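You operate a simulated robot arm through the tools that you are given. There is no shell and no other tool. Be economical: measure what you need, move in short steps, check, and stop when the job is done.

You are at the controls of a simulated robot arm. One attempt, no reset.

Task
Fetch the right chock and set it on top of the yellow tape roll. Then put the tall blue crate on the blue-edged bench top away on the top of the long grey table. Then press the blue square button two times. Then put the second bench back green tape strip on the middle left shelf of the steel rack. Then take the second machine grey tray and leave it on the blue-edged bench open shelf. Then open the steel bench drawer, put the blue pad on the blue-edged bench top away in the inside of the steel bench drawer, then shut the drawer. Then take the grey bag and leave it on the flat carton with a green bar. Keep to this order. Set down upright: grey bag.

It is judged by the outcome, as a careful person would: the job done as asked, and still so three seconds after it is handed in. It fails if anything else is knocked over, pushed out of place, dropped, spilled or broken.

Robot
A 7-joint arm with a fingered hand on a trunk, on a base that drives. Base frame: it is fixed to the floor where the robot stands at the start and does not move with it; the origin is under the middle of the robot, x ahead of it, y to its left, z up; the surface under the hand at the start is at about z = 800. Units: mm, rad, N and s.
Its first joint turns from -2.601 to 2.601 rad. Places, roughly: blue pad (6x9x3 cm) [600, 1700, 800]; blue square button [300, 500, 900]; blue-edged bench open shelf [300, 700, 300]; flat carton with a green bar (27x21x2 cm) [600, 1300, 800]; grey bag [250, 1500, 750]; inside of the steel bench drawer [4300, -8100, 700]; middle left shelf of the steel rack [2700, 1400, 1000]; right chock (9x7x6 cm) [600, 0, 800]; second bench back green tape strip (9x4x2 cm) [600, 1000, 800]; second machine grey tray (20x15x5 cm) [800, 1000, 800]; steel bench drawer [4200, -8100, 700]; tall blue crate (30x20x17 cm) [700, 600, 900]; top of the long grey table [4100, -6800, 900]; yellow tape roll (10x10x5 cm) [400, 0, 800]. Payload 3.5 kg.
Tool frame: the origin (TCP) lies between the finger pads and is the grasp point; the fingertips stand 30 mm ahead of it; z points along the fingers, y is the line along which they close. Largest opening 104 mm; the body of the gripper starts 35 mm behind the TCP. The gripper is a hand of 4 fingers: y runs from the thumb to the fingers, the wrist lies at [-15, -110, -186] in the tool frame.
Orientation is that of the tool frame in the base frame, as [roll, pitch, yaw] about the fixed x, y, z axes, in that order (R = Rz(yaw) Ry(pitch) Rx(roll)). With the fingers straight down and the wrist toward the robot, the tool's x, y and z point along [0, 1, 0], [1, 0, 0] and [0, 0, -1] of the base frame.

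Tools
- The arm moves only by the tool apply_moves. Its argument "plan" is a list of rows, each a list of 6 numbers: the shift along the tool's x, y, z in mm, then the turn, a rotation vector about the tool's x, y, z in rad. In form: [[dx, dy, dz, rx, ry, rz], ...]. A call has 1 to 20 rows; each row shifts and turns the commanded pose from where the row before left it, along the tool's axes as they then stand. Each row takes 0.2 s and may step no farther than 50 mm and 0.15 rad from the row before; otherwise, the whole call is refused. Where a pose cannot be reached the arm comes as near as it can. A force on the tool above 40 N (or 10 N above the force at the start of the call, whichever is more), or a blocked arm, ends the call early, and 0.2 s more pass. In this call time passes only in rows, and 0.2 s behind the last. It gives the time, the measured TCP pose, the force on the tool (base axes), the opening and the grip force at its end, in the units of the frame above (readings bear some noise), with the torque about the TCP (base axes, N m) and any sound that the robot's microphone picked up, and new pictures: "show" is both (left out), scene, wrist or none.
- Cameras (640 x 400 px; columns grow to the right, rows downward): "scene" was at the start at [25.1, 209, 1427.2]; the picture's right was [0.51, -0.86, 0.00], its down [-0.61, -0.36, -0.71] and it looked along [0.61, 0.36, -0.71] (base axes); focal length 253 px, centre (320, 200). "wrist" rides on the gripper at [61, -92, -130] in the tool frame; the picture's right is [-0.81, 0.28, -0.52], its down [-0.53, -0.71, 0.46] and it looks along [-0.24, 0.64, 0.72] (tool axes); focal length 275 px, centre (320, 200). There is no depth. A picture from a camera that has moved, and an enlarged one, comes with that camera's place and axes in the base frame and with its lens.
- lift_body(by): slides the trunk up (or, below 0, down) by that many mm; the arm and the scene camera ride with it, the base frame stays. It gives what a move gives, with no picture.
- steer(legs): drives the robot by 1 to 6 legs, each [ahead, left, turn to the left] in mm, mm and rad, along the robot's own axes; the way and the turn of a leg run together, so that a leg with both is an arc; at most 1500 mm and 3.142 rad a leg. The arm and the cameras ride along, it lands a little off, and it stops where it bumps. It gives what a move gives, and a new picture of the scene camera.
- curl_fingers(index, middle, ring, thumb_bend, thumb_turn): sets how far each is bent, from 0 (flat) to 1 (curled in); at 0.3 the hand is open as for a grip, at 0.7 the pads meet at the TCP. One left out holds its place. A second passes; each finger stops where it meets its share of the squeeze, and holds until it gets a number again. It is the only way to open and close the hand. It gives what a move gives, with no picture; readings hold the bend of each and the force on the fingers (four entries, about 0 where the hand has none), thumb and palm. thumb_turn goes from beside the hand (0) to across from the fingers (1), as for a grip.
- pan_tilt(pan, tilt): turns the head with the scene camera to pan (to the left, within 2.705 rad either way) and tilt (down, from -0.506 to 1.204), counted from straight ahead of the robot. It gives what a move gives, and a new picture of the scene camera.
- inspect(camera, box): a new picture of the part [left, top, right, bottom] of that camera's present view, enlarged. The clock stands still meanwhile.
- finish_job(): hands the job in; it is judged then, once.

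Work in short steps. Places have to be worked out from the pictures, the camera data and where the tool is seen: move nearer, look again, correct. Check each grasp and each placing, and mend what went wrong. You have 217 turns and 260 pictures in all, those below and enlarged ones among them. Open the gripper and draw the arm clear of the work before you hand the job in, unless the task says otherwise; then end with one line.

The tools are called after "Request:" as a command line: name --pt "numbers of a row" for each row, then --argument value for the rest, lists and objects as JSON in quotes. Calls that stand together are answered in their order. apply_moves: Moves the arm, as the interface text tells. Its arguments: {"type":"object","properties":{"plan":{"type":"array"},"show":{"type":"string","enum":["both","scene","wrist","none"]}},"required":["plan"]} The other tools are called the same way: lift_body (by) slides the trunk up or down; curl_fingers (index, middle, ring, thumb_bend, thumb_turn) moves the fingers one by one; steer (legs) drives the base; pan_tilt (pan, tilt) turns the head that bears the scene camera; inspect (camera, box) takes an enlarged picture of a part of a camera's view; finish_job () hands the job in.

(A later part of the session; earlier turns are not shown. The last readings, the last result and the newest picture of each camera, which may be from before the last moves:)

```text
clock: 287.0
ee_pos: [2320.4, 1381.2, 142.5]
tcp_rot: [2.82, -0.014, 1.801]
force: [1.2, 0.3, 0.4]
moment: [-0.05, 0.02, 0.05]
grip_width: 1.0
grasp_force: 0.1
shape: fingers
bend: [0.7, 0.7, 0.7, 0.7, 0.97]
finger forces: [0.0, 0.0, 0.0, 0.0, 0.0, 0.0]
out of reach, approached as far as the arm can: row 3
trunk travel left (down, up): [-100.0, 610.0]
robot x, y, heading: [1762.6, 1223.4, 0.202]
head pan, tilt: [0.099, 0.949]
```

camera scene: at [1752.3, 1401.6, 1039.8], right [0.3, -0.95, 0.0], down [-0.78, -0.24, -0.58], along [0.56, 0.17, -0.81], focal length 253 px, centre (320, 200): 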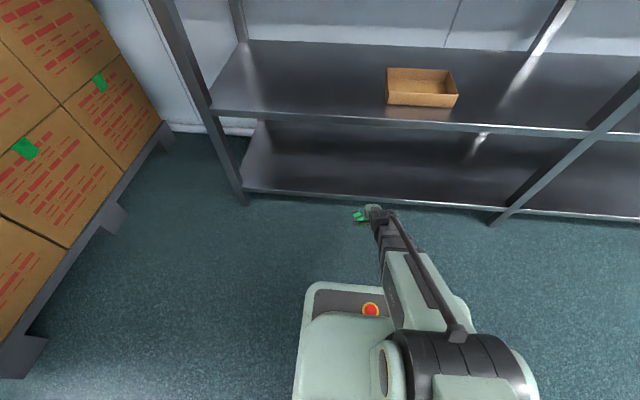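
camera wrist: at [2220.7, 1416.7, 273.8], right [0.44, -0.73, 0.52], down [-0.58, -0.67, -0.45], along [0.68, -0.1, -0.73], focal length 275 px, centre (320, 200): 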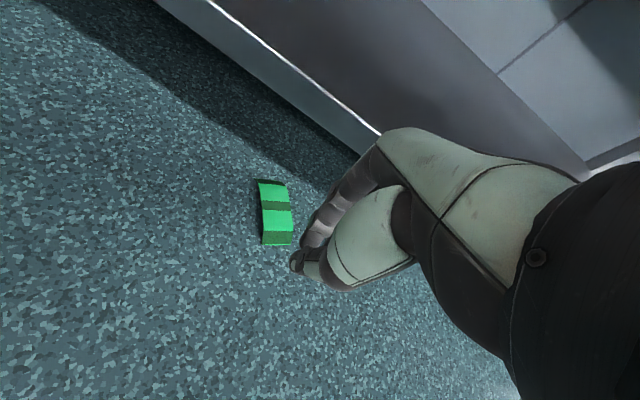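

Request:
lift_body --by -80

Request:
apply_moves --pt "5 20 0 0 0 0" --pt "5 20 0 0 0 0"

```text
clock: 288.2
ee_pos: [2321.4, 1380.7, 62.7]
tcp_rot: [2.821, -0.012, 1.799]
force: [-0.1, 0.1, 0.4]
moment: [0.01, 0.03, 0.01]
grip_width: 0.9
grasp_force: 0.1
shape: fingers
bend: [0.7, 0.7, 0.7, 0.7, 0.97]
finger forces: [0.1, 0.1, 0.1, 0.0, 0.2, 0.1]
trunk travel left (down, up): [-20.0, 690.0]
robot x, y, heading: [1761.3, 1223.4, 0.206]
head pan, tilt: [0.099, 0.949]
```

```text
clock: 288.8
ee_pos: [2356.4, 1399.2, 75.5]
tcp_rot: [2.822, -0.014, 1.803]
force: [0.6, 0.2, -0.8]
moment: [0.0, -0.02, 0.0]
grip_width: 0.7
grasp_force: 0.0
shape: fingers
bend: [0.7, 0.7, 0.7, 0.7, 0.97]
finger forces: [0.0, 0.1, 0.1, 0.0, 0.0, 0.0]
trunk travel left (down, up): [-20.0, 690.0]
robot x, y, heading: [1763.8, 1226.2, 0.204]
head pan, tilt: [0.099, 0.949]
camera scene: at [1752.4, 1401.6, 959.7], right [0.3, -0.95, 0.0], down [-0.78, -0.24, -0.58], along [0.56, 0.17, -0.81], focal length 253 px, centre (320, 200)
camera wrist: at [2217.9, 1428.4, 170.8], right [0.28, -0.77, 0.57], down [-0.4, -0.63, -0.66], along [0.87, -0.04, -0.49], focal length 275 px, centre (320, 200)
```

scene: 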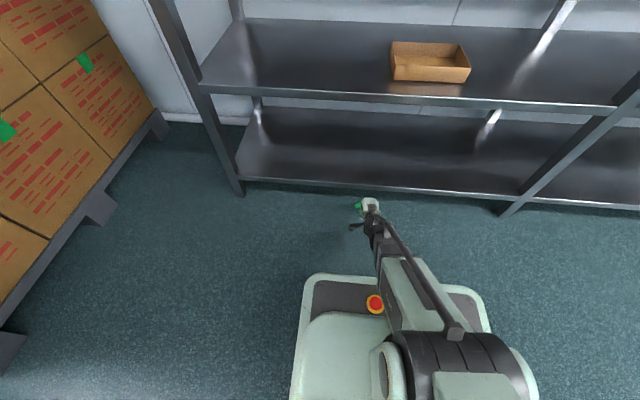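
wrist: 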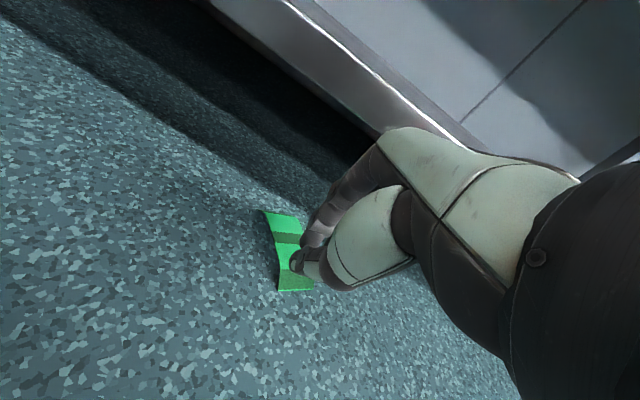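

The fingertips are nearly over the strip. I'll move forward and down to press lightly on it.

Request:
apply_moves --pt "-3 20 10 0 0 0" --pt "0 3 8 0 0 0" --pt "0 0 6 0 0 0" --pt "0 0 4 0 0 0" --show "wrist"

```text
clock: 289.8
ee_pos: [2385.1, 1403.6, 57.2]
tcp_rot: [2.823, -0.012, 1.799]
force: [-0.5, 0.4, 0.2]
moment: [0.0, 0.01, 0.03]
grip_width: 0.9
grasp_force: 0.2
shape: fingers
bend: [0.7, 0.7, 0.7, 0.7, 0.97]
finger forces: [0.0, 0.1, 0.0, 0.1, 0.1, 0.0]
trunk travel left (down, up): [-20.0, 690.0]
robot x, y, heading: [1761.1, 1222.0, 0.205]
head pan, tilt: [0.099, 0.949]
camera wrist: at [2247.1, 1433.2, 152.1], right [0.28, -0.77, 0.57], down [-0.4, -0.63, -0.66], along [0.87, -0.04, -0.49], focal length 275 px, centre (320, 200)
```

wrist: 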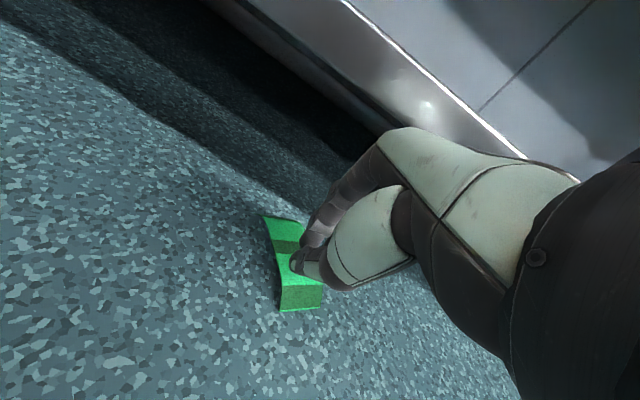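

Request:
apply_moves --pt "0 -1 4 0 0 0" --pt "0 -1 4 0 0 0" --pt "0 -1 3 0 0 0" --show "none"

```text
clock: 290.6
ee_pos: [2388.1, 1402.4, 45.6]
tcp_rot: [2.821, -0.011, 1.799]
force: [-1.4, 0.0, 2.5]
moment: [0.01, 0.03, 0.04]
grip_width: 0.1
grasp_force: 1.2
shape: fingers
bend: [0.7, 0.7, 0.7, 0.7, 0.97]
finger forces: [0.0, 0.0, 0.1, 0.0, 2.9, 0.1]
trunk travel left (down, up): [-20.0, 690.0]
robot x, y, heading: [1761.7, 1225.7, 0.205]
head pan, tilt: [0.099, 0.949]
```

Light contact. I'll press 2 mm more and drag toward me.

Request:
apply_moves --pt "0 -0.6 2 0 0 0" --pt "2.2 -9.2 -3.1 0 0 0" --pt "2.2 -9.2 -3.1 0 0 0" --pt "2.2 -9.2 -3.1 0 0 0" --pt "2.2 -9.2 -3.1 0 0 0" --pt "2.2 -9.2 -3.1 0 0 0" --pt "2.2 -9.2 -3.1 0 0 0" --show "wrist"

```text
clock: 292.2
ee_pos: [2326.5, 1402.2, 43.0]
tcp_rot: [2.822, -0.013, 1.8]
force: [-1.6, 0.3, 0.3]
moment: [0.01, -0.05, 0.02]
grip_width: 0.9
grasp_force: 0.1
shape: fingers
bend: [0.7, 0.7, 0.7, 0.7, 0.98]
finger forces: [0.0, 0.1, 0.0, 0.0, 0.0, 0.0]
trunk travel left (down, up): [-20.0, 690.0]
robot x, y, heading: [1762.3, 1225.1, 0.206]
head pan, tilt: [0.099, 0.949]
camera wrist: at [2187.6, 1431.5, 138.5], right [0.28, -0.77, 0.57], down [-0.4, -0.63, -0.66], along [0.87, -0.04, -0.49], focal length 275 px, centre (320, 200)
```

wrist: 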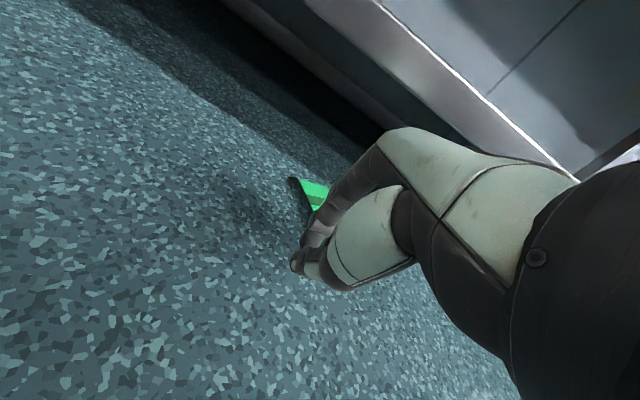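

It moved only a little. I'll lift to see it.

Request:
apply_moves --pt "-10 -20 -30 0 0 0" --pt "-10 -20 -30 0 0 0" --show "wrist"

```text
clock: 292.8
ee_pos: [2275.6, 1370.9, 91.7]
tcp_rot: [2.823, -0.012, 1.801]
force: [0.3, -0.2, -0.4]
moment: [-0.04, 0.02, 0.03]
grip_width: 0.8
grasp_force: 0.3
shape: fingers
bend: [0.7, 0.7, 0.7, 0.7, 0.98]
finger forces: [0.1, 0.0, 0.0, 0.1, 0.0, 0.0]
trunk travel left (down, up): [-20.0, 690.0]
robot x, y, heading: [1765.8, 1229.0, 0.207]
head pan, tilt: [0.099, 0.949]
camera wrist: at [2136.0, 1400.3, 186.0], right [0.28, -0.77, 0.57], down [-0.4, -0.63, -0.66], along [0.87, -0.04, -0.49], focal length 275 px, centre (320, 200)
```

wrist: 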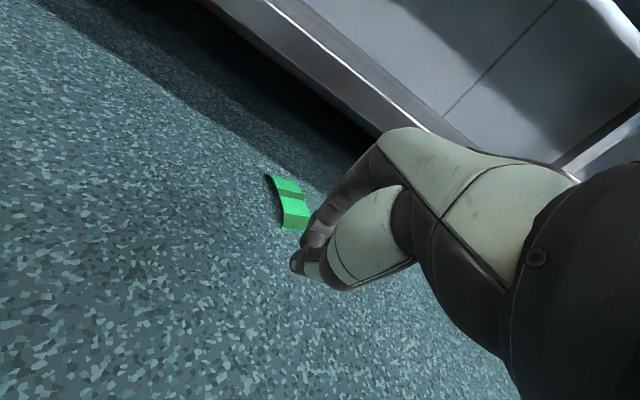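

The fingertip just slid over it. I'll grip it directly: hand yawed perpendicular to the strip (closing axis along (0.69, −0.72)) and leaned along the strip so the palm stays clear of the lip. First reorient at a safe height.

Request:
apply_moves --pt "0 0 -45 0 0 0" --pt "0 0 -20 0.11 0 0" --pt "0 0 0 0.11 0 0" --pt "0 0 0 0.1 0 0" --pt "0 0 0 0 0 0.148" --pt "0 0 0 0 0 0.148" --pt "0 0 0 0 0 0.148" --pt "0 0 0 0 0 0.148" --pt "0 0 0 0 0 0.148" --pt "0 0 0 0 0 0.148" --pt "0 0 0 0 0 0.148" --pt "0 0 0 0 0.12 0" --pt "0 0 0 0 0.12 0" --pt "0 0 0 0 0.12 0" --show "wrist"

```text
clock: 295.8
ee_pos: [2269.9, 1370.7, 134.2]
tcp_rot: [-3.13, -0.368, 0.759]
force: [0.3, -0.1, 0.1]
moment: [-0.01, 0.02, 0.02]
grip_width: 0.6
grasp_force: 0.2
shape: fingers
bend: [0.7, 0.7, 0.7, 0.7, 0.98]
finger forces: [0.0, 0.0, 0.0, 0.0, 0.0, 0.0]
out of reach, approached as far as the arm can: row 1, 2
trunk travel left (down, up): [-20.0, 690.0]
robot x, y, heading: [1760.2, 1223.6, 0.198]
head pan, tilt: [0.099, 0.949]
camera wrist: at [2213.5, 1442.4, 277.8], right [-0.49, -0.85, 0.19], down [-0.74, 0.29, -0.61], along [0.46, -0.44, -0.77], focal length 275 px, centre (320, 200)
```

wrist: 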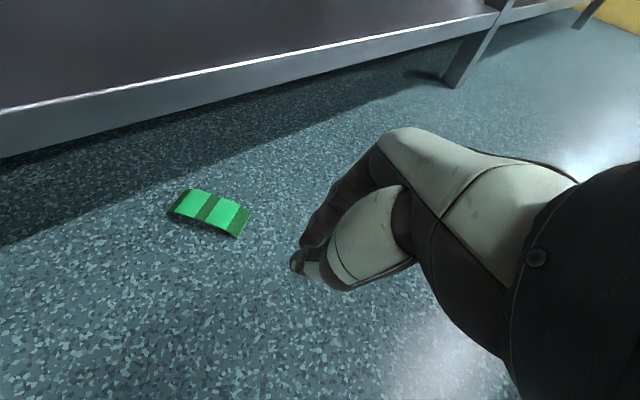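

Clear view: strip centre (2411, 1413), angle 44°, lip at x≈2445 and z 110–150. I'll reduce the lean to 0.2, open the hand and move above the nearer half of the strip.

Request:
curl_fingers --index 0.42 --middle 0.42 --ring 0.42 --thumb_bend 0.42

Request:
apply_moves --pt "0 0 0 0 -0.085 0" --pt "0 0 0 0 -0.085 0" --pt "30.4 22.4 24.6 0 0 0" --pt "30.4 22.4 20 0 0 0" --pt "30.4 22.4 10 0 0 0" --show "wrist"

```text
clock: 296.8
ee_pos: [2269.3, 1370.3, 132.4]
tcp_rot: [-3.128, -0.365, 0.76]
force: [-0.1, -0.6, -0.1]
moment: [-0.03, 0.02, -0.03]
grip_width: 72.3
grasp_force: 0.0
shape: fingers
bend: [0.42, 0.42, 0.42, 0.42, 0.98]
finger forces: [0.0, 0.1, 0.0, 0.1, 0.0, 0.0]
trunk travel left (down, up): [-20.0, 690.0]
robot x, y, heading: [1761.0, 1224.8, 0.208]
head pan, tilt: [0.099, 0.949]
```

```text
clock: 298.0
ee_pos: [2382.9, 1390.6, 97.5]
tcp_rot: [-3.129, -0.2, 0.761]
force: [-0.9, -1.1, 0.0]
moment: [0.04, 0.01, 0.04]
grip_width: 72.4
grasp_force: 0.1
shape: fingers
bend: [0.42, 0.42, 0.42, 0.42, 0.98]
finger forces: [0.0, 0.0, 0.0, 0.0, 0.0, 0.0]
trunk travel left (down, up): [-20.0, 690.0]
robot x, y, heading: [1761.6, 1227.0, 0.208]
head pan, tilt: [0.099, 0.949]
camera wrist: at [2345.1, 1480.0, 237.7], right [-0.45, -0.82, 0.35], down [-0.81, 0.22, -0.54], along [0.37, -0.53, -0.77], focal length 275 px, centre (320, 200)
```

wrist: 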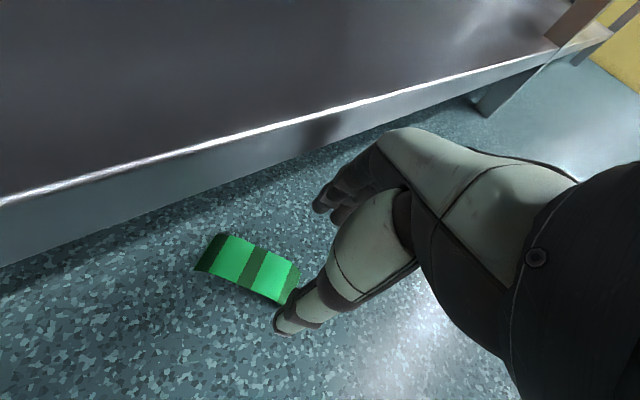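

Aligned. Descending around the strip.

Request:
apply_moves --pt "6 0 25 0 0 0" --pt "0 0 20 0 0 0" --pt "0 0 8 0 0 0" --pt "0 0 5 0 0 0" --show "wrist"

```text
clock: 299.0
ee_pos: [2397.7, 1402.6, 40.1]
tcp_rot: [-3.128, -0.197, 0.763]
force: [0.1, -0.7, -0.1]
moment: [0.01, 0.0, -0.01]
grip_width: 72.2
grasp_force: 0.1
shape: fingers
bend: [0.42, 0.42, 0.42, 0.42, 0.98]
finger forces: [0.0, 0.0, 0.0, 0.0, 0.0, 0.0]
trunk travel left (down, up): [-20.0, 690.0]
robot x, y, heading: [1760.6, 1225.2, 0.204]
head pan, tilt: [0.099, 0.949]
camera wrist: at [2359.9, 1492.9, 181.4], right [-0.45, -0.82, 0.35], down [-0.81, 0.22, -0.54], along [0.37, -0.53, -0.77], focal length 275 px, centre (320, 200)
```

wrist: 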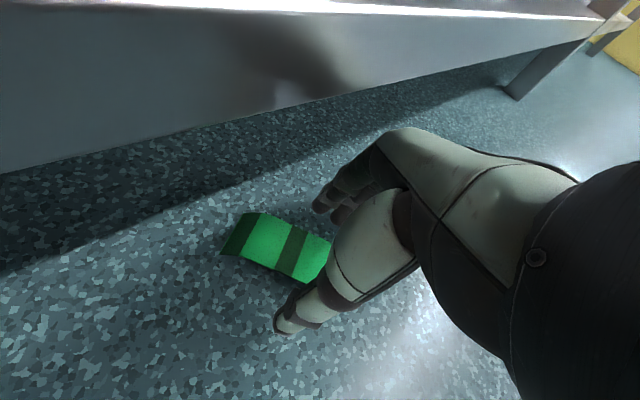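

The strip lies between thumb and fingers; closing.

Request:
curl_fingers --index 0.78 --middle 0.78 --ring 0.78 --thumb_bend 0.78

Request:
apply_moves --pt "-5 0 -15 0 0 0" --pt "-20 -5 -20 0 0 0" --pt "-30 -10 -20 0 0 0" --pt "-30 -10 -20 0 0 0" --show "wrist"

```text
clock: 300.0
ee_pos: [2398.9, 1402.5, 41.7]
tcp_rot: [-3.132, -0.198, 0.763]
force: [1.2, -3.9, 5.3]
moment: [-0.03, -0.03, -0.01]
grip_width: 28.9
grasp_force: 14.6
shape: fingers
bend: [0.61, 0.64, 0.78, 0.59, 0.96]
finger forces: [8.6, 8.8, 0.0, 0.1, 12.8, 0.1]
trunk travel left (down, up): [-20.0, 690.0]
robot x, y, heading: [1761.3, 1223.7, 0.203]
head pan, tilt: [0.099, 0.949]
```

```text
clock: 301.0
ee_pos: [2312.9, 1354.4, 97.6]
tcp_rot: [-3.13, -0.198, 0.761]
force: [0.4, -0.1, -0.4]
moment: [-0.01, -0.03, 0.0]
grip_width: 20.8
grasp_force: 12.2
shape: fingers
bend: [0.64, 0.66, 0.78, 0.62, 0.96]
finger forces: [5.0, 6.5, 0.0, 0.1, 13.2, 0.0]
trunk travel left (down, up): [-20.0, 690.0]
robot x, y, heading: [1758.8, 1226.5, 0.206]
head pan, tilt: [0.099, 0.949]
camera wrist: at [2275.4, 1444.1, 238.8], right [-0.45, -0.82, 0.35], down [-0.81, 0.22, -0.54], along [0.37, -0.53, -0.77], focal length 275 px, centre (320, 200)
```

wrist: 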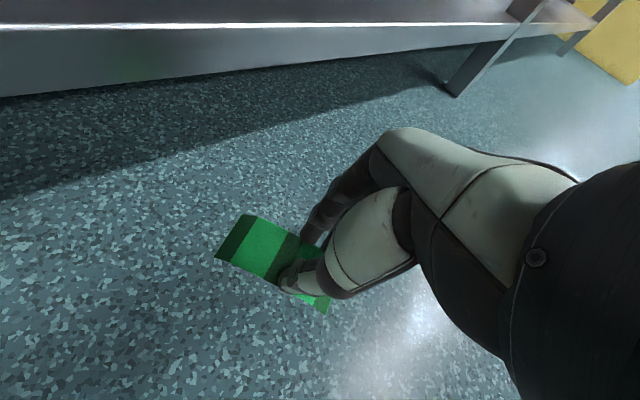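

Request:
inspect --camera "wrist" --box '[180, 190, 360, 330]'

```text
2.86 times, centred on (270, 260) of wrist
camera zoom: at [2275.4, 1444.1, 238.8], right [-0.45, -0.82, 0.35], down [-0.81, 0.22, -0.54], along [0.37, -0.53, -0.77], focal length 786 px, centre (463, 29)
```

zoom: 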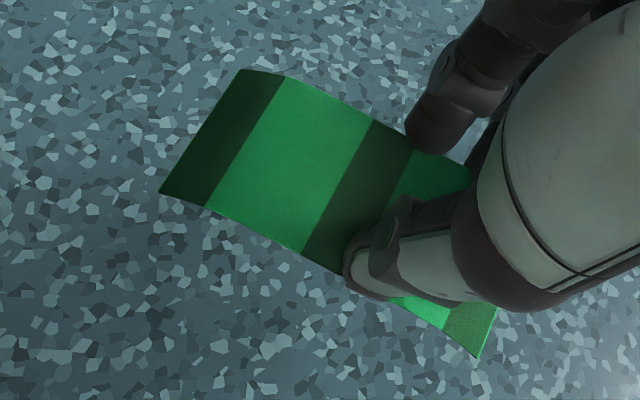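

Good hold. I'll raise the trunk and return the hand to the wrist-toward-robot orientation.

Request:
lift_body --by 400

Request:
lift_body --by 200

Request:
apply_moves --pt "0 0 -30 0 -0.1 0" --pt "0 0 -30 0 -0.1 0" --pt "0 0 -30 0 0 -0.147" --pt "0 0 -30 0 0 -0.147" --pt "0 0 -30 0 0 -0.147" --pt "0 0 -30 0 0 -0.147" --pt "0 0 -30 0 0 -0.147" --pt "0 0 -30 0 0 -0.147" --pt "0 0 -30 0 0 -0.147" --pt "0 0 -30 0 0 0" --pt "0 0 -30 0 0 0"

```text
clock: 304.8
ee_pos: [2314.4, 1355.6, 497.4]
tcp_rot: [-3.129, -0.197, 0.761]
force: [-0.2, -0.2, 0.2]
moment: [0.03, 0.01, 0.01]
grip_width: 20.7
grasp_force: 12.7
shape: fingers
bend: [0.64, 0.66, 0.78, 0.62, 0.96]
finger forces: [4.9, 6.5, 0.0, 0.0, 13.1, 0.0]
trunk travel left (down, up): [-420.0, 290.0]
robot x, y, heading: [1759.9, 1225.2, 0.205]
head pan, tilt: [0.099, 0.949]
```

```text
clock: 307.0
ee_pos: [2313.2, 1354.6, 698.7]
tcp_rot: [-3.128, -0.198, 0.762]
force: [0.6, -0.5, -0.9]
moment: [-0.01, -0.01, 0.02]
grip_width: 20.7
grasp_force: 12.1
shape: fingers
bend: [0.64, 0.66, 0.78, 0.62, 0.96]
finger forces: [4.9, 6.5, 0.1, 0.0, 13.1, 0.0]
trunk travel left (down, up): [-620.0, 90.0]
robot x, y, heading: [1761.9, 1225.7, 0.202]
head pan, tilt: [0.099, 0.949]
```

```text
clock: 309.4
ee_pos: [2318.6, 1349.4, 1028.7]
tcp_rot: [-3.132, -0.009, 1.795]
force: [-0.6, 0.2, 0.0]
moment: [0.04, 0.01, -0.01]
grip_width: 20.4
grasp_force: 11.9
shape: fingers
bend: [0.64, 0.66, 0.78, 0.62, 0.96]
finger forces: [4.9, 6.2, 0.0, 0.0, 12.2, 0.0]
out of reach, approached as far as the arm can: row 8
trunk travel left (down, up): [-620.0, 90.0]
robot x, y, heading: [1761.6, 1226.7, 0.208]
head pan, tilt: [0.099, 0.949]
camera scene: at [1752.3, 1401.7, 1559.7], right [0.3, -0.95, 0.0], down [-0.78, -0.24, -0.58], along [0.56, 0.17, -0.81], focal length 253 px, centre (320, 200)
camera wrist: at [2215.7, 1387.1, 1159.0], right [0.45, -0.73, 0.51], down [-0.58, -0.67, -0.45], along [0.68, -0.09, -0.73], focal length 275 px, centre (320, 200)
```

scene: 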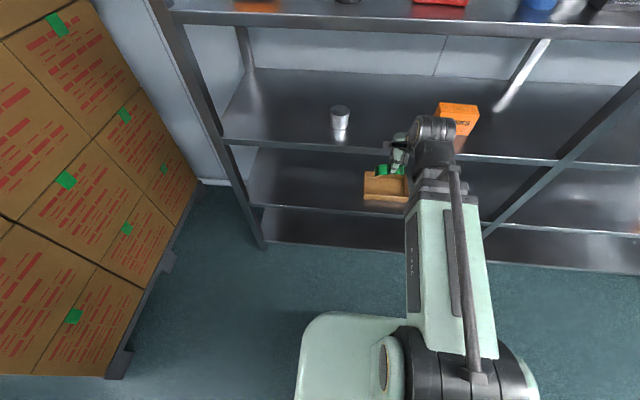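
wrist: 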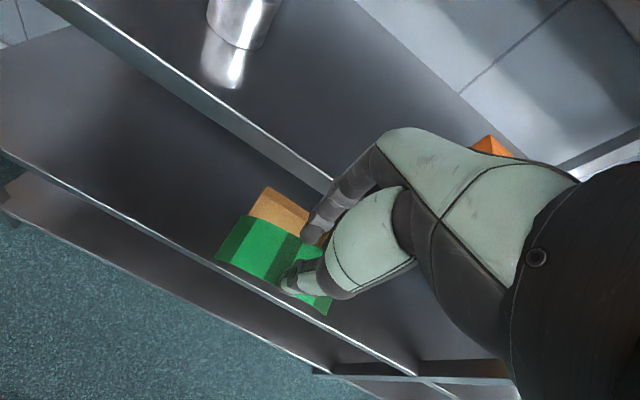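

Held well. I'll enter over the shelf at TCP z≈1026 (strip bottom ≈980, lip ≈957), stopping just inside.

Request:
apply_moves --pt "0 25 2 0 0 0" --pt "0 25 0 0 0 0" --pt "0 25 0 0 0 0" --pt "0 25 0 0 0 0" --show "wrist"

Request:
pan_tilt --pan 0.0 --tilt 0.5

```text
clock: 310.4
ee_pos: [2414.4, 1373.6, 1027.8]
tcp_rot: [-3.132, -0.008, 1.793]
force: [-0.4, -1.1, -0.8]
moment: [-0.02, 0.02, 0.0]
grip_width: 20.8
grasp_force: 11.6
shape: fingers
bend: [0.64, 0.66, 0.78, 0.62, 0.96]
finger forces: [5.0, 6.1, 0.0, 0.0, 12.2, 0.0]
trunk travel left (down, up): [-620.0, 90.0]
robot x, y, heading: [1760.3, 1227.5, 0.206]
head pan, tilt: [0.099, 0.949]
camera wrist: at [2312.5, 1411.9, 1157.2], right [0.45, -0.73, 0.51], down [-0.58, -0.67, -0.45], along [0.68, -0.09, -0.73], focal length 275 px, centre (320, 200)
```

wrist: 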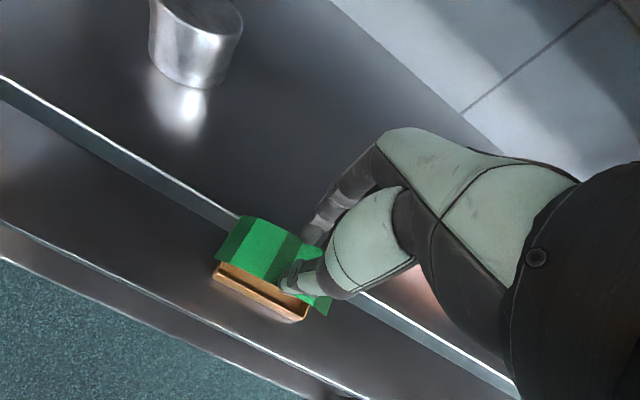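

```text
clock: 311.3
ee_pos: [2414.8, 1371.6, 1025.0]
tcp_rot: [-3.132, -0.01, 1.795]
force: [0.3, 0.2, 0.8]
moment: [0.0, -0.01, 0.01]
grip_width: 20.6
grasp_force: 11.8
shape: fingers
bend: [0.64, 0.66, 0.78, 0.62, 0.96]
finger forces: [4.9, 6.1, 0.0, 0.0, 12.2, 0.0]
trunk travel left (down, up): [-620.0, 90.0]
robot x, y, heading: [1760.0, 1224.8, 0.204]
head pan, tilt: [0.0, 0.499]
camera scene: at [1772.1, 1398.4, 1597.1], right [0.2, -0.98, 0.0], down [-0.47, -0.1, -0.88], along [0.86, 0.18, -0.48], focal length 253 px, centre (320, 200)
```

scene: 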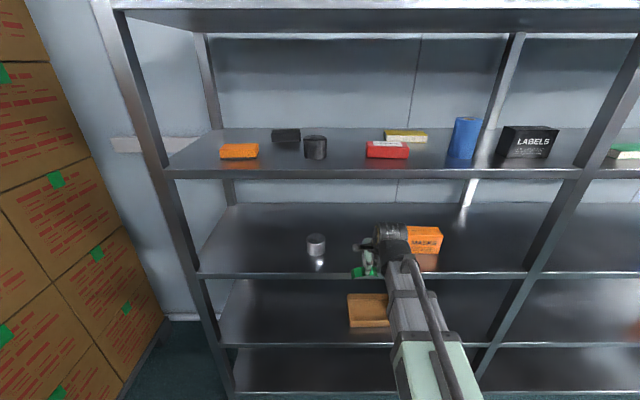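

Request:
apply_moves --pt "0 15 0 0 0 0" --pt "0 15 0 0 0 0" --show "none"

Request:
apply_moves --pt "0 15 0 0 0 0" --pt "0 15 0 0 0 0" --pt "0 15 0 0 0 0" --show "wrist"

Request:
inspect --camera "scene" --box '[330, 215, 430, 290]'

```text
clock: 311.9
ee_pos: [2445.6, 1378.5, 1025.5]
tcp_rot: [-3.132, -0.009, 1.794]
force: [0.7, 0.2, 0.2]
moment: [-0.01, -0.01, 0.02]
grip_width: 20.7
grasp_force: 11.6
shape: fingers
bend: [0.64, 0.66, 0.78, 0.62, 0.96]
finger forces: [4.9, 6.2, 0.1, 0.1, 12.1, 0.0]
trunk travel left (down, up): [-620.0, 90.0]
robot x, y, heading: [1759.4, 1225.6, 0.205]
head pan, tilt: [0.0, 0.499]
```

```text
clock: 312.7
ee_pos: [2488.1, 1386.4, 1022.1]
tcp_rot: [-3.132, -0.01, 1.792]
force: [0.0, -0.5, -0.5]
moment: [0.0, -0.02, -0.03]
grip_width: 20.6
grasp_force: 11.8
shape: fingers
bend: [0.64, 0.66, 0.78, 0.62, 0.96]
finger forces: [4.9, 6.3, 0.0, 0.0, 12.3, 0.0]
trunk travel left (down, up): [-620.0, 90.0]
robot x, y, heading: [1758.9, 1226.1, 0.202]
head pan, tilt: [0.0, 0.499]
camera wrist: at [2385.7, 1425.7, 1153.3], right [0.45, -0.73, 0.51], down [-0.58, -0.67, -0.45], along [0.68, -0.09, -0.73], focal length 275 px, centre (320, 200)
```

wrist: 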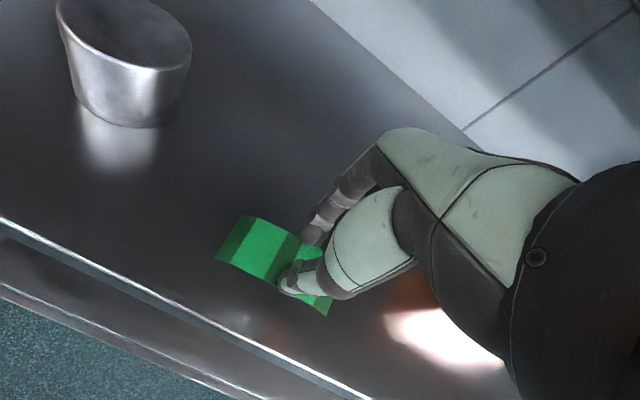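

```text
5.33 times, centred on (380, 252) of scene
camera zoom: at [1772.3, 1398.4, 1597.2], right [0.2, -0.98, 0.0], down [-0.47, -0.1, -0.88], along [0.86, 0.18, -0.48], focal length 1349 px, centre (0, -80)
```

zoom: 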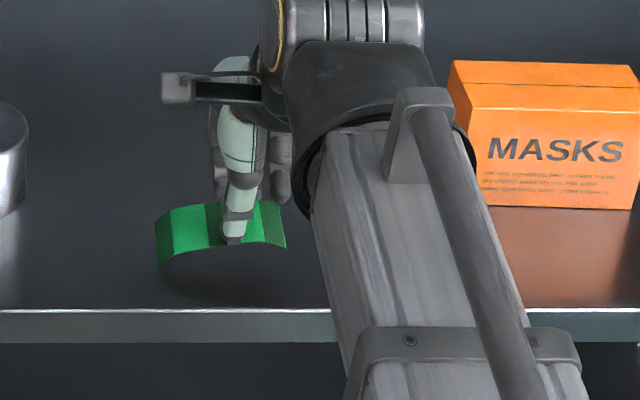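

The strip is now over the shelf inside the lip. I'll go 15 mm deeper, then lower gently to contact.

Request:
apply_moves --pt "0 15 0 0 0 0" --pt "0 0 6 0 0 0" --pt "0 0 6 0 0 0" --pt "0 0 4 0 0 0" --pt "0 0 4 0 0 0" --show "none"

```text
clock: 313.9
ee_pos: [2502.5, 1390.9, 1005.3]
tcp_rot: [-3.137, -0.009, 1.795]
force: [-2.1, -0.3, 12.9]
moment: [0.09, 0.17, 0.05]
grip_width: 0.0
grasp_force: 7.0
shape: fingers
bend: [0.71, 0.72, 0.78, 0.72, 0.97]
finger forces: [0.1, 0.0, 0.1, 0.1, 14.0, 0.0]
trunk travel left (down, up): [-620.0, 90.0]
robot x, y, heading: [1758.9, 1224.4, 0.203]
head pan, tilt: [0.0, 0.499]
```

Request:
inspect --camera "scene" --box '[330, 215, 430, 290]'

Request:
inspect --camera "wrist" --box '[140, 160, 400, 340]'

```text
5.33 times, centred on (380, 252) of scene
camera zoom: at [1770.7, 1398.0, 1597.6], right [0.2, -0.98, 0.0], down [-0.47, -0.1, -0.88], along [0.86, 0.18, -0.48], focal length 1349 px, centre (0, -80)
```

zoom: 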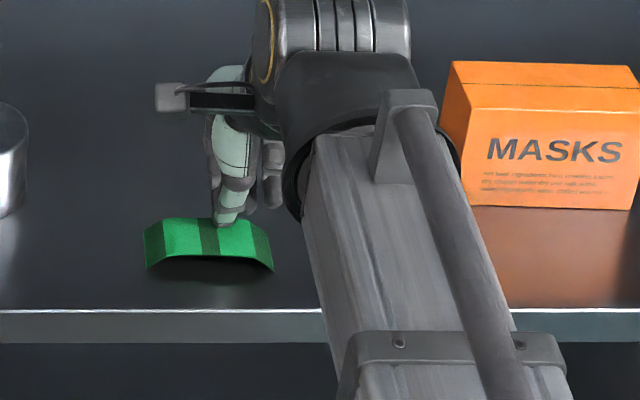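

```text
2.22 times, centred on (270, 250) of wrist
camera zoom: at [2400.4, 1428.6, 1135.9], right [0.45, -0.73, 0.51], down [-0.58, -0.67, -0.46], along [0.68, -0.09, -0.73], focal length 612 px, centre (431, 89)
```

zoom: 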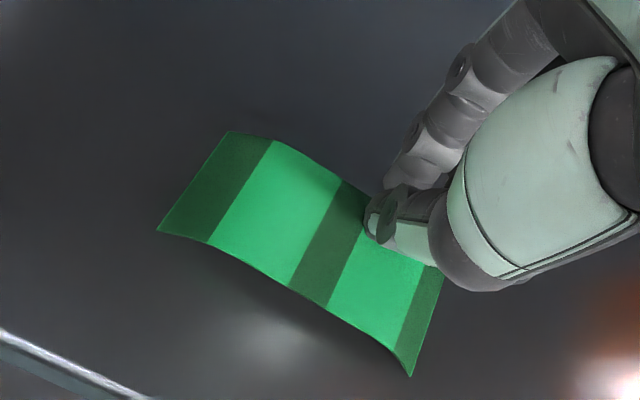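

The strip has settled on the shelf, inside the lip, under the fingertips. I'll lift straight up off it.

Request:
apply_moves --pt "0 0 -5 0 0 0" --pt "0 0 -12 0 0 0" --pt "0 0 -13 0 0 0" --show "none"

Request:
apply_moves --pt "0 -30 0 0 0 0" --pt "0 -40 0 0 0 0" --pt "0 -40 0 0 0 0" --pt "0 -40 0 0 0 0" --pt "0 -40 0 0 0 0" --show "none"

Request:
inspect --camera "scene" --box '[310, 215, 450, 320]'

```text
clock: 314.7
ee_pos: [2504.0, 1390.7, 1033.9]
tcp_rot: [-3.133, -0.009, 1.794]
force: [-0.4, 0.9, 0.5]
moment: [-0.02, -0.02, 0.01]
grip_width: 0.1
grasp_force: 0.0
shape: fingers
bend: [0.71, 0.72, 0.78, 0.71, 0.97]
finger forces: [0.0, 0.1, 0.0, 0.0, 0.0, 0.1]
trunk travel left (down, up): [-620.0, 90.0]
robot x, y, heading: [1763.3, 1226.6, 0.2]
head pan, tilt: [0.0, 0.499]
```

```text
clock: 315.9
ee_pos: [2318.2, 1348.1, 1034.7]
tcp_rot: [-3.133, -0.009, 1.795]
force: [0.2, -0.8, -0.5]
moment: [-0.02, 0.03, -0.01]
grip_width: 0.0
grasp_force: 0.2
shape: fingers
bend: [0.71, 0.72, 0.78, 0.71, 0.97]
finger forces: [0.1, 0.0, 0.0, 0.0, 0.1, 0.0]
trunk travel left (down, up): [-620.0, 90.0]
robot x, y, heading: [1761.8, 1224.4, 0.204]
head pan, tilt: [0.0, 0.499]
```

```text
3.81 times, centred on (380, 268) of scene
camera zoom: at [1771.7, 1398.2, 1597.2], right [0.2, -0.98, 0.0], down [-0.47, -0.1, -0.88], along [0.86, 0.18, -0.48], focal length 964 px, centre (91, -57)
```

zoom: 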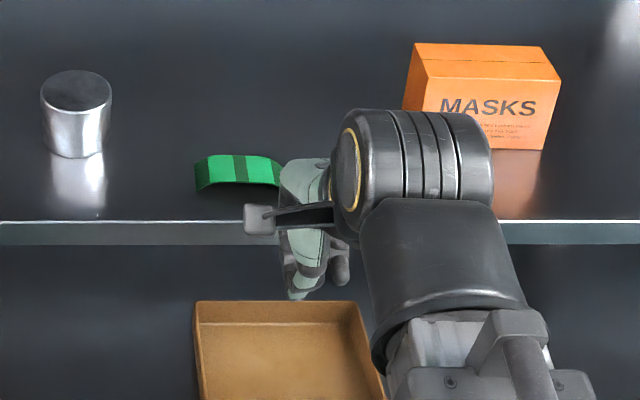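

The strip is on the middle shelf. Next is the grey tray near (750, 1000) at the bench's back edge, easily reached from this back aisle. I'll back off, turn around and look.

Request:
steer --legs '[[-110, 0, 0], [0, 0, 3.1]]'

Request:
pan_tilt --pan 0.1 --tilt 0.75

```text
clock: 324.3
ee_pos: [1090.5, 1104.0, 1035.0]
tcp_rot: [-3.131, -0.009, -1.391]
force: [0.5, 0.3, -0.8]
moment: [-0.01, 0.02, -0.01]
grip_width: 0.0
grasp_force: 0.1
shape: fingers
bend: [0.71, 0.72, 0.78, 0.71, 0.97]
finger forces: [0.1, 0.1, 0.0, 0.0, 0.0, 0.1]
trunk travel left (down, up): [-620.0, 90.0]
robot x, y, heading: [1650.3, 1204.0, -2.984]
head pan, tilt: [0.0, 0.499]
camera scene: at [1635.0, 1025.1, 1597.2], right [-0.16, 0.99, 0.0], down [0.47, 0.08, -0.88], along [-0.87, -0.14, -0.48], focal length 253 px, centre (320, 200)
```

scene: 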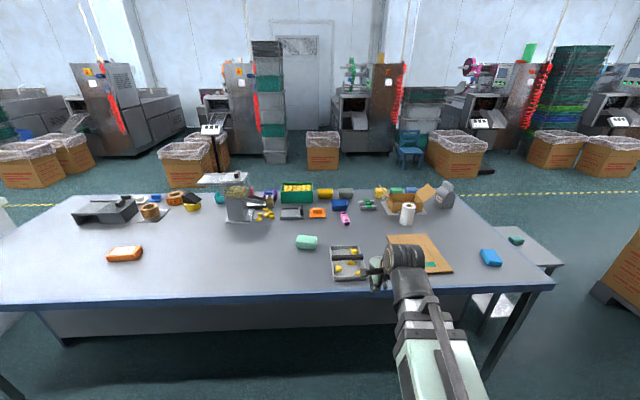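

```text
clock: 325.1
ee_pos: [1090.5, 1103.9, 1034.4]
tcp_rot: [-3.133, -0.01, -1.393]
force: [0.6, 0.2, 0.4]
moment: [0.01, 0.03, -0.01]
grip_width: 0.2
grasp_force: 0.2
shape: fingers
bend: [0.71, 0.72, 0.78, 0.71, 0.97]
finger forces: [0.1, 0.1, 0.0, 0.0, 0.0, 0.0]
trunk travel left (down, up): [-620.0, 90.0]
robot x, y, heading: [1656.5, 1202.4, -2.983]
head pan, tilt: [0.099, 0.75]
camera scene: at [1644.7, 1018.3, 1575.3], right [-0.26, 0.97, 0.0], down [0.66, 0.17, -0.73], along [-0.71, -0.19, -0.68], focal length 253 px, centre (320, 200)
```

scene: 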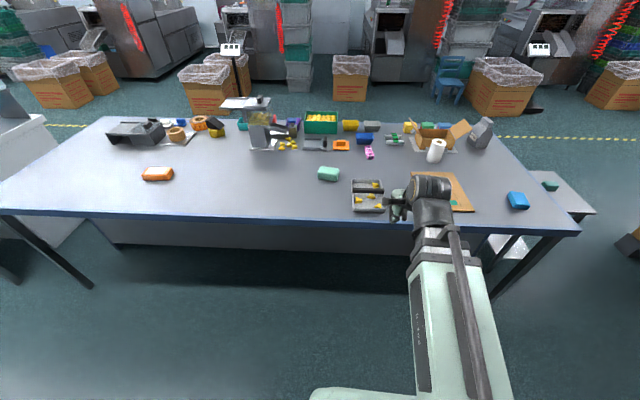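

Request:
inspect --camera "scene" --box '[330, 165, 410, 225]'

```text
6.67 times, centred on (370, 195) of scene
camera zoom: at [1644.7, 1018.3, 1575.3], right [-0.26, 0.97, 0.0], down [0.66, 0.17, -0.73], along [-0.71, -0.19, -0.68], focal length 1687 px, centre (-13, 233)
```

zoom: 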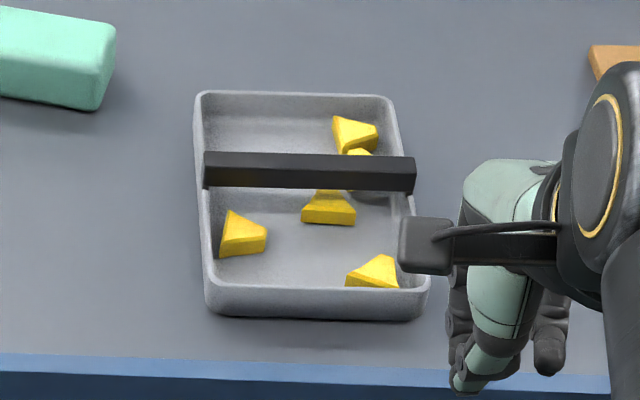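

The tray's bar handle runs from (791, 939) to (755, 1073), with its centre at (773, 1006) and its top around z 850. I'll pre-shape the hand, align (yaw −1.31) and move above it.

Request:
curl_fingers --index 0.48 --middle 0.48 --ring 0.48 --thumb_bend 0.48

Request:
apply_moves --pt "0 0 0 0 0 -0.085" --pt "1.6 41.4 0 0 0 0" --pt "1.6 41.4 0 0 0 0" --pt "1.6 41.4 0 0 0 0" --pt "1.6 41.4 0 0 0 0" --pt "1.6 41.4 0 0 0 0" --pt "1.6 41.4 0 0 0 0" --pt "1.6 41.4 0 0 0 0" --pt "1.6 41.4 0 0 0 0" --pt "0 0 45 0 0 0" --pt "0 0 45 0 0 0" --show "wrist"

```text
clock: 326.1
ee_pos: [1089.2, 1104.4, 1034.2]
tcp_rot: [-3.132, -0.009, -1.393]
force: [0.6, 0.1, -0.5]
moment: [0.02, 0.02, 0.0]
grip_width: 56.9
grasp_force: 0.1
shape: fingers
bend: [0.48, 0.48, 0.48, 0.48, 0.97]
finger forces: [0.1, 0.1, 0.0, 0.0, 0.1, 0.1]
trunk travel left (down, up): [-620.0, 90.0]
robot x, y, heading: [1652.7, 1199.3, -2.982]
head pan, tilt: [0.099, 0.75]
```

```text
clock: 328.5
ee_pos: [775.5, 1004.7, 939.8]
tcp_rot: [-3.132, -0.008, -1.309]
force: [-0.3, -0.2, 0.3]
moment: [0.02, 0.03, -0.03]
grip_width: 57.0
grasp_force: 0.2
shape: fingers
bend: [0.48, 0.48, 0.48, 0.48, 0.97]
finger forces: [0.0, 0.0, 0.0, 0.0, 0.0, 0.1]
trunk travel left (down, up): [-620.0, 90.0]
robot x, y, heading: [1657.9, 1199.7, -2.979]
head pan, tilt: [0.099, 0.75]
camera wrist: at [877.4, 969.9, 1070.3], right [-0.48, 0.71, 0.51], down [0.56, 0.7, -0.45], along [-0.68, 0.06, -0.73], focal length 275 px, centre (320, 200)
```

wrist: 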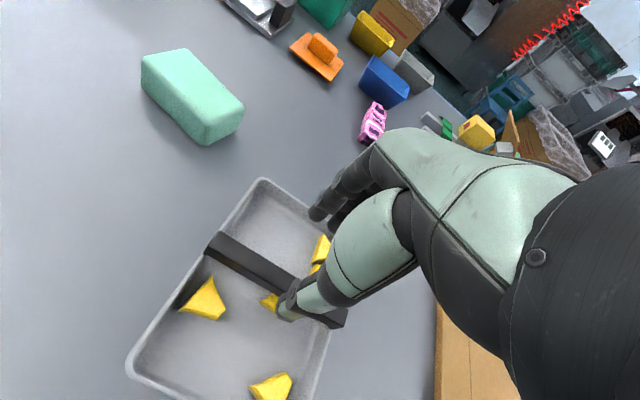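

The bar is centred between thumb and fingers. Descending to TCP ≈ 855 and closing.

Request:
apply_moves --pt "0 0 40 0 0 0" --pt "0 0 30 0 0 0" --pt "0 0 14 0 0 0" --show "wrist"

```text
clock: 329.3
ee_pos: [775.8, 1002.8, 858.1]
tcp_rot: [-3.132, -0.009, -1.309]
force: [0.2, 0.2, -0.3]
moment: [0.01, 0.01, -0.02]
grip_width: 56.9
grasp_force: 0.1
shape: fingers
bend: [0.48, 0.48, 0.48, 0.48, 0.97]
finger forces: [0.0, 0.1, 0.1, 0.1, 0.0, 0.0]
trunk travel left (down, up): [-620.0, 90.0]
robot x, y, heading: [1652.9, 1201.8, -2.984]
head pan, tilt: [0.099, 0.75]
camera wrist: at [878.8, 969.1, 989.3], right [-0.48, 0.71, 0.51], down [0.56, 0.7, -0.45], along [-0.68, 0.06, -0.73], focal length 275 px, centre (320, 200)
```

wrist: 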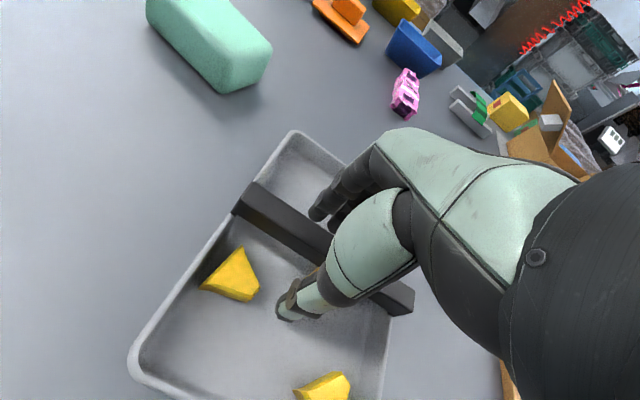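

Request:
apply_moves --pt "0 0 5 0 0 0" --show "none"

Request:
curl_fingers --index 0.85 --middle 0.85 --ring 0.85 --thumb_bend 0.85

Request:
apply_moves --pt "0 0 -10 0 0 0" --pt "0 0 -20 0 0 0" --pt "0 0 -30 0 0 0" --show "wrist"

```text
clock: 329.7
ee_pos: [775.1, 1003.8, 854.7]
tcp_rot: [-3.135, -0.009, -1.308]
force: [-1.3, -0.4, -0.9]
moment: [-0.02, 0.0, 0.0]
grip_width: 56.9
grasp_force: 0.0
shape: fingers
bend: [0.48, 0.48, 0.48, 0.48, 0.97]
finger forces: [0.1, 0.0, 0.0, 0.0, 0.1, 0.0]
trunk travel left (down, up): [-620.0, 90.0]
robot x, y, heading: [1654.2, 1202.7, -2.98]
head pan, tilt: [0.099, 0.75]
```

```text
clock: 330.7
ee_pos: [775.8, 1003.9, 853.7]
tcp_rot: [-3.134, -0.009, -1.308]
force: [1.0, -0.6, -0.5]
moment: [-0.2, -0.16, 0.06]
grip_width: 0.2
grasp_force: 27.2
shape: fingers
bend: [0.82, 0.82, 0.84, 0.79, 0.92]
finger forces: [15.2, 7.2, 8.1, 0.0, 24.1, 0.0]
trunk travel left (down, up): [-620.0, 90.0]
robot x, y, heading: [1650.2, 1203.1, -2.982]
head pan, tilt: [0.099, 0.75]
```

```text
clock: 331.5
ee_pos: [773.9, 1005.3, 914.8]
tcp_rot: [-3.132, -0.008, -1.31]
force: [1.1, -0.3, -1.4]
moment: [-0.01, 0.02, -0.01]
grip_width: 0.0
grasp_force: 27.1
shape: fingers
bend: [0.84, 0.83, 0.85, 0.79, 0.92]
finger forces: [14.7, 6.7, 7.3, 0.0, 24.7, 0.1]
trunk travel left (down, up): [-620.0, 90.0]
robot x, y, heading: [1655.2, 1203.9, -2.977]
head pan, tilt: [0.099, 0.75]
camera wrist: at [876.8, 970.4, 1045.3], right [-0.48, 0.71, 0.51], down [0.56, 0.7, -0.45], along [-0.68, 0.06, -0.73], focal length 275 px, centre (320, 200)
```

wrist: 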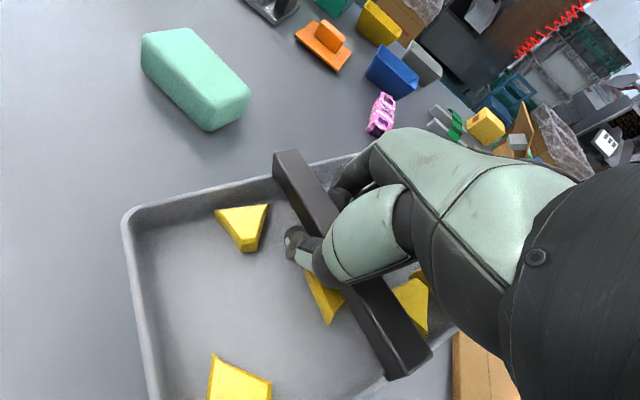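

Request:
inspect --camera "scene" --box '[320, 150, 420, 225]'

```text
5.33 times, centred on (370, 188) of scene
camera zoom: at [1644.6, 1018.3, 1575.2], right [-0.26, 0.97, 0.0], down [0.66, 0.17, -0.73], along [-0.71, -0.19, -0.68], focal length 1349 px, centre (53, 267)
```

zoom: 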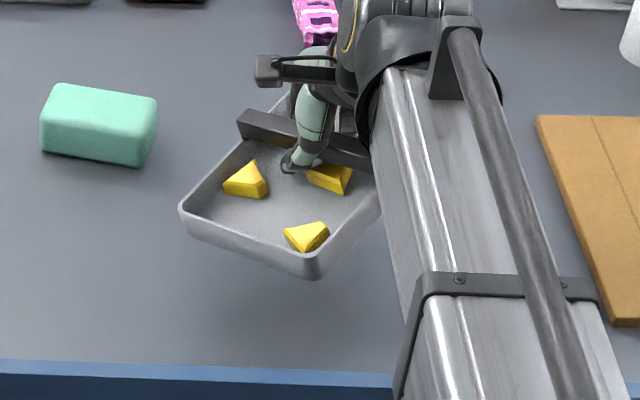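

The tray is lifted level with its contents intact. I'll raise and retract it, then retrace my inbound route in reverse (the arm trailing in the aisle).

Request:
apply_moves --pt "0 0 -35 0 0 0" --pt "0 0 -35 0 0 0" --pt "0 -30 -25 0 0 0" --pt "0 -40 0 0 0 0" --pt "0 -40 0 0 0 0" --pt "0 -40 0 0 0 0" --pt "0 -40 0 0 0 0" --pt "0 -40 0 0 0 0" --pt "0 -30 0 0 0 0" --show "none"

Request:
steer --legs '[[0, 0, 2.41], [-510, 492, 0]]'

```text
clock: 333.5
ee_pos: [1024.3, 1073.8, 1008.8]
tcp_rot: [-3.135, -0.01, -1.308]
force: [0.0, 0.0, -2.5]
moment: [-0.01, 0.0, 0.01]
grip_width: 0.0
grasp_force: 26.2
shape: fingers
bend: [0.84, 0.83, 0.85, 0.79, 0.92]
finger forces: [14.4, 6.4, 7.3, 0.0, 24.4, 0.0]
trunk travel left (down, up): [-620.0, 90.0]
robot x, y, heading: [1653.0, 1203.5, -2.979]
head pan, tilt: [0.099, 0.75]
```

```text
clock: 342.9
ee_pos: [2071.4, 1530.1, 1009.4]
tcp_rot: [-3.135, -0.008, 1.0]
force: [1.4, 0.0, -2.7]
moment: [-0.02, -0.06, 0.03]
grip_width: 0.2
grasp_force: 23.3
shape: fingers
bend: [0.84, 0.83, 0.85, 0.79, 0.92]
finger forces: [10.7, 5.7, 6.4, 0.0, 22.8, 0.0]
trunk travel left (down, up): [-620.0, 90.0]
robot x, y, heading: [1553.0, 1908.0, -0.677]
head pan, tilt: [0.099, 0.75]
camera scene: at [1692.5, 2021.6, 1575.2], right [-0.54, -0.84, 0.0], down [-0.57, 0.37, -0.73], along [0.61, -0.4, -0.68], focal length 253 px, centre (320, 200)
```

scene: 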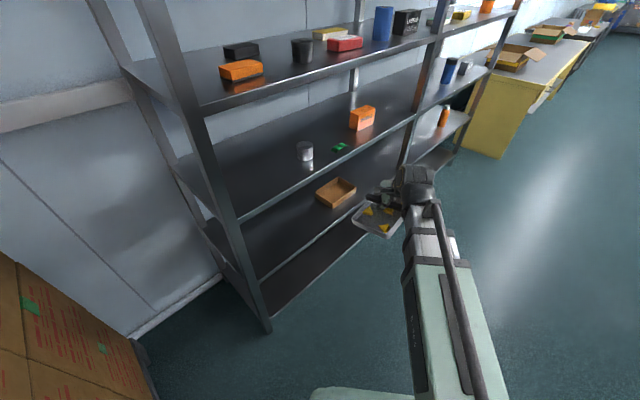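

Everything's fine; the strip is visible on the shelf. Continuing in reverse: align, then back through the gap.

Request:
steer --legs '[[0, -35, 0.14], [-1290, 0, 0]]'

```text
clock: 350.0
ee_pos: [987.9, 2233.3, 1010.1]
tcp_rot: [-3.133, -0.008, 1.168]
force: [-0.1, 0.5, -2.3]
moment: [-0.02, 0.02, -0.01]
grip_width: 0.0
grasp_force: 20.8
shape: fingers
bend: [0.84, 0.83, 0.85, 0.79, 0.92]
finger forces: [10.7, 5.7, 6.3, 0.0, 18.5, 0.0]
trunk travel left (down, up): [-620.0, 90.0]
robot x, y, heading: [414.8, 2522.2, -0.51]
head pan, tilt: [0.099, 0.75]
camera scene: at [532.5, 2655.0, 1575.3], right [-0.4, -0.92, 0.0], down [-0.63, 0.27, -0.73], along [0.67, -0.29, -0.68], focal length 253 px, centre (320, 200)
```

scene: 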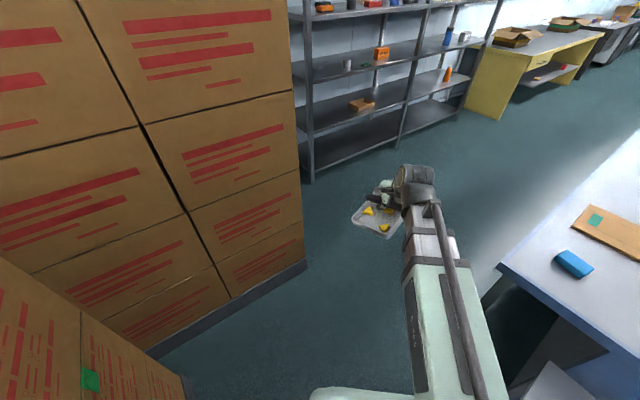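

Now rotate to the passage heading, shift left 50 and reverse out.

Request:
steer --legs '[[0, 0, 0.745], [0, 52, 0], [-1150, 0, 0]]'

```text
clock: 358.4
ee_pos: [-101.4, 2469.5, 1008.9]
tcp_rot: [-3.134, -0.008, 1.899]
force: [0.3, -0.5, -2.0]
moment: [0.01, 0.03, 0.02]
grip_width: 0.1
grasp_force: 20.0
shape: fingers
bend: [0.84, 0.83, 0.85, 0.79, 0.92]
finger forces: [10.3, 5.6, 5.9, 0.0, 18.0, 0.0]
trunk travel left (down, up): [-620.0, 90.0]
robot x, y, heading: [-719.4, 2297.2, 0.219]
head pan, tilt: [0.099, 0.75]
camera scene: at [-723.6, 2479.5, 1575.3], right [0.32, -0.95, 0.0], down [-0.65, -0.22, -0.73], along [0.69, 0.23, -0.68], focal length 253 px, centre (320, 200)
```

scene: 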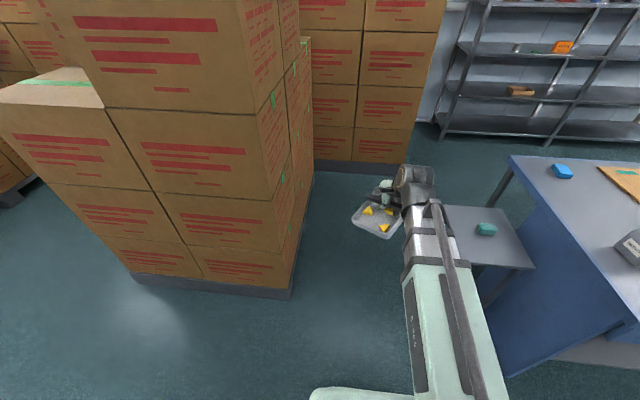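

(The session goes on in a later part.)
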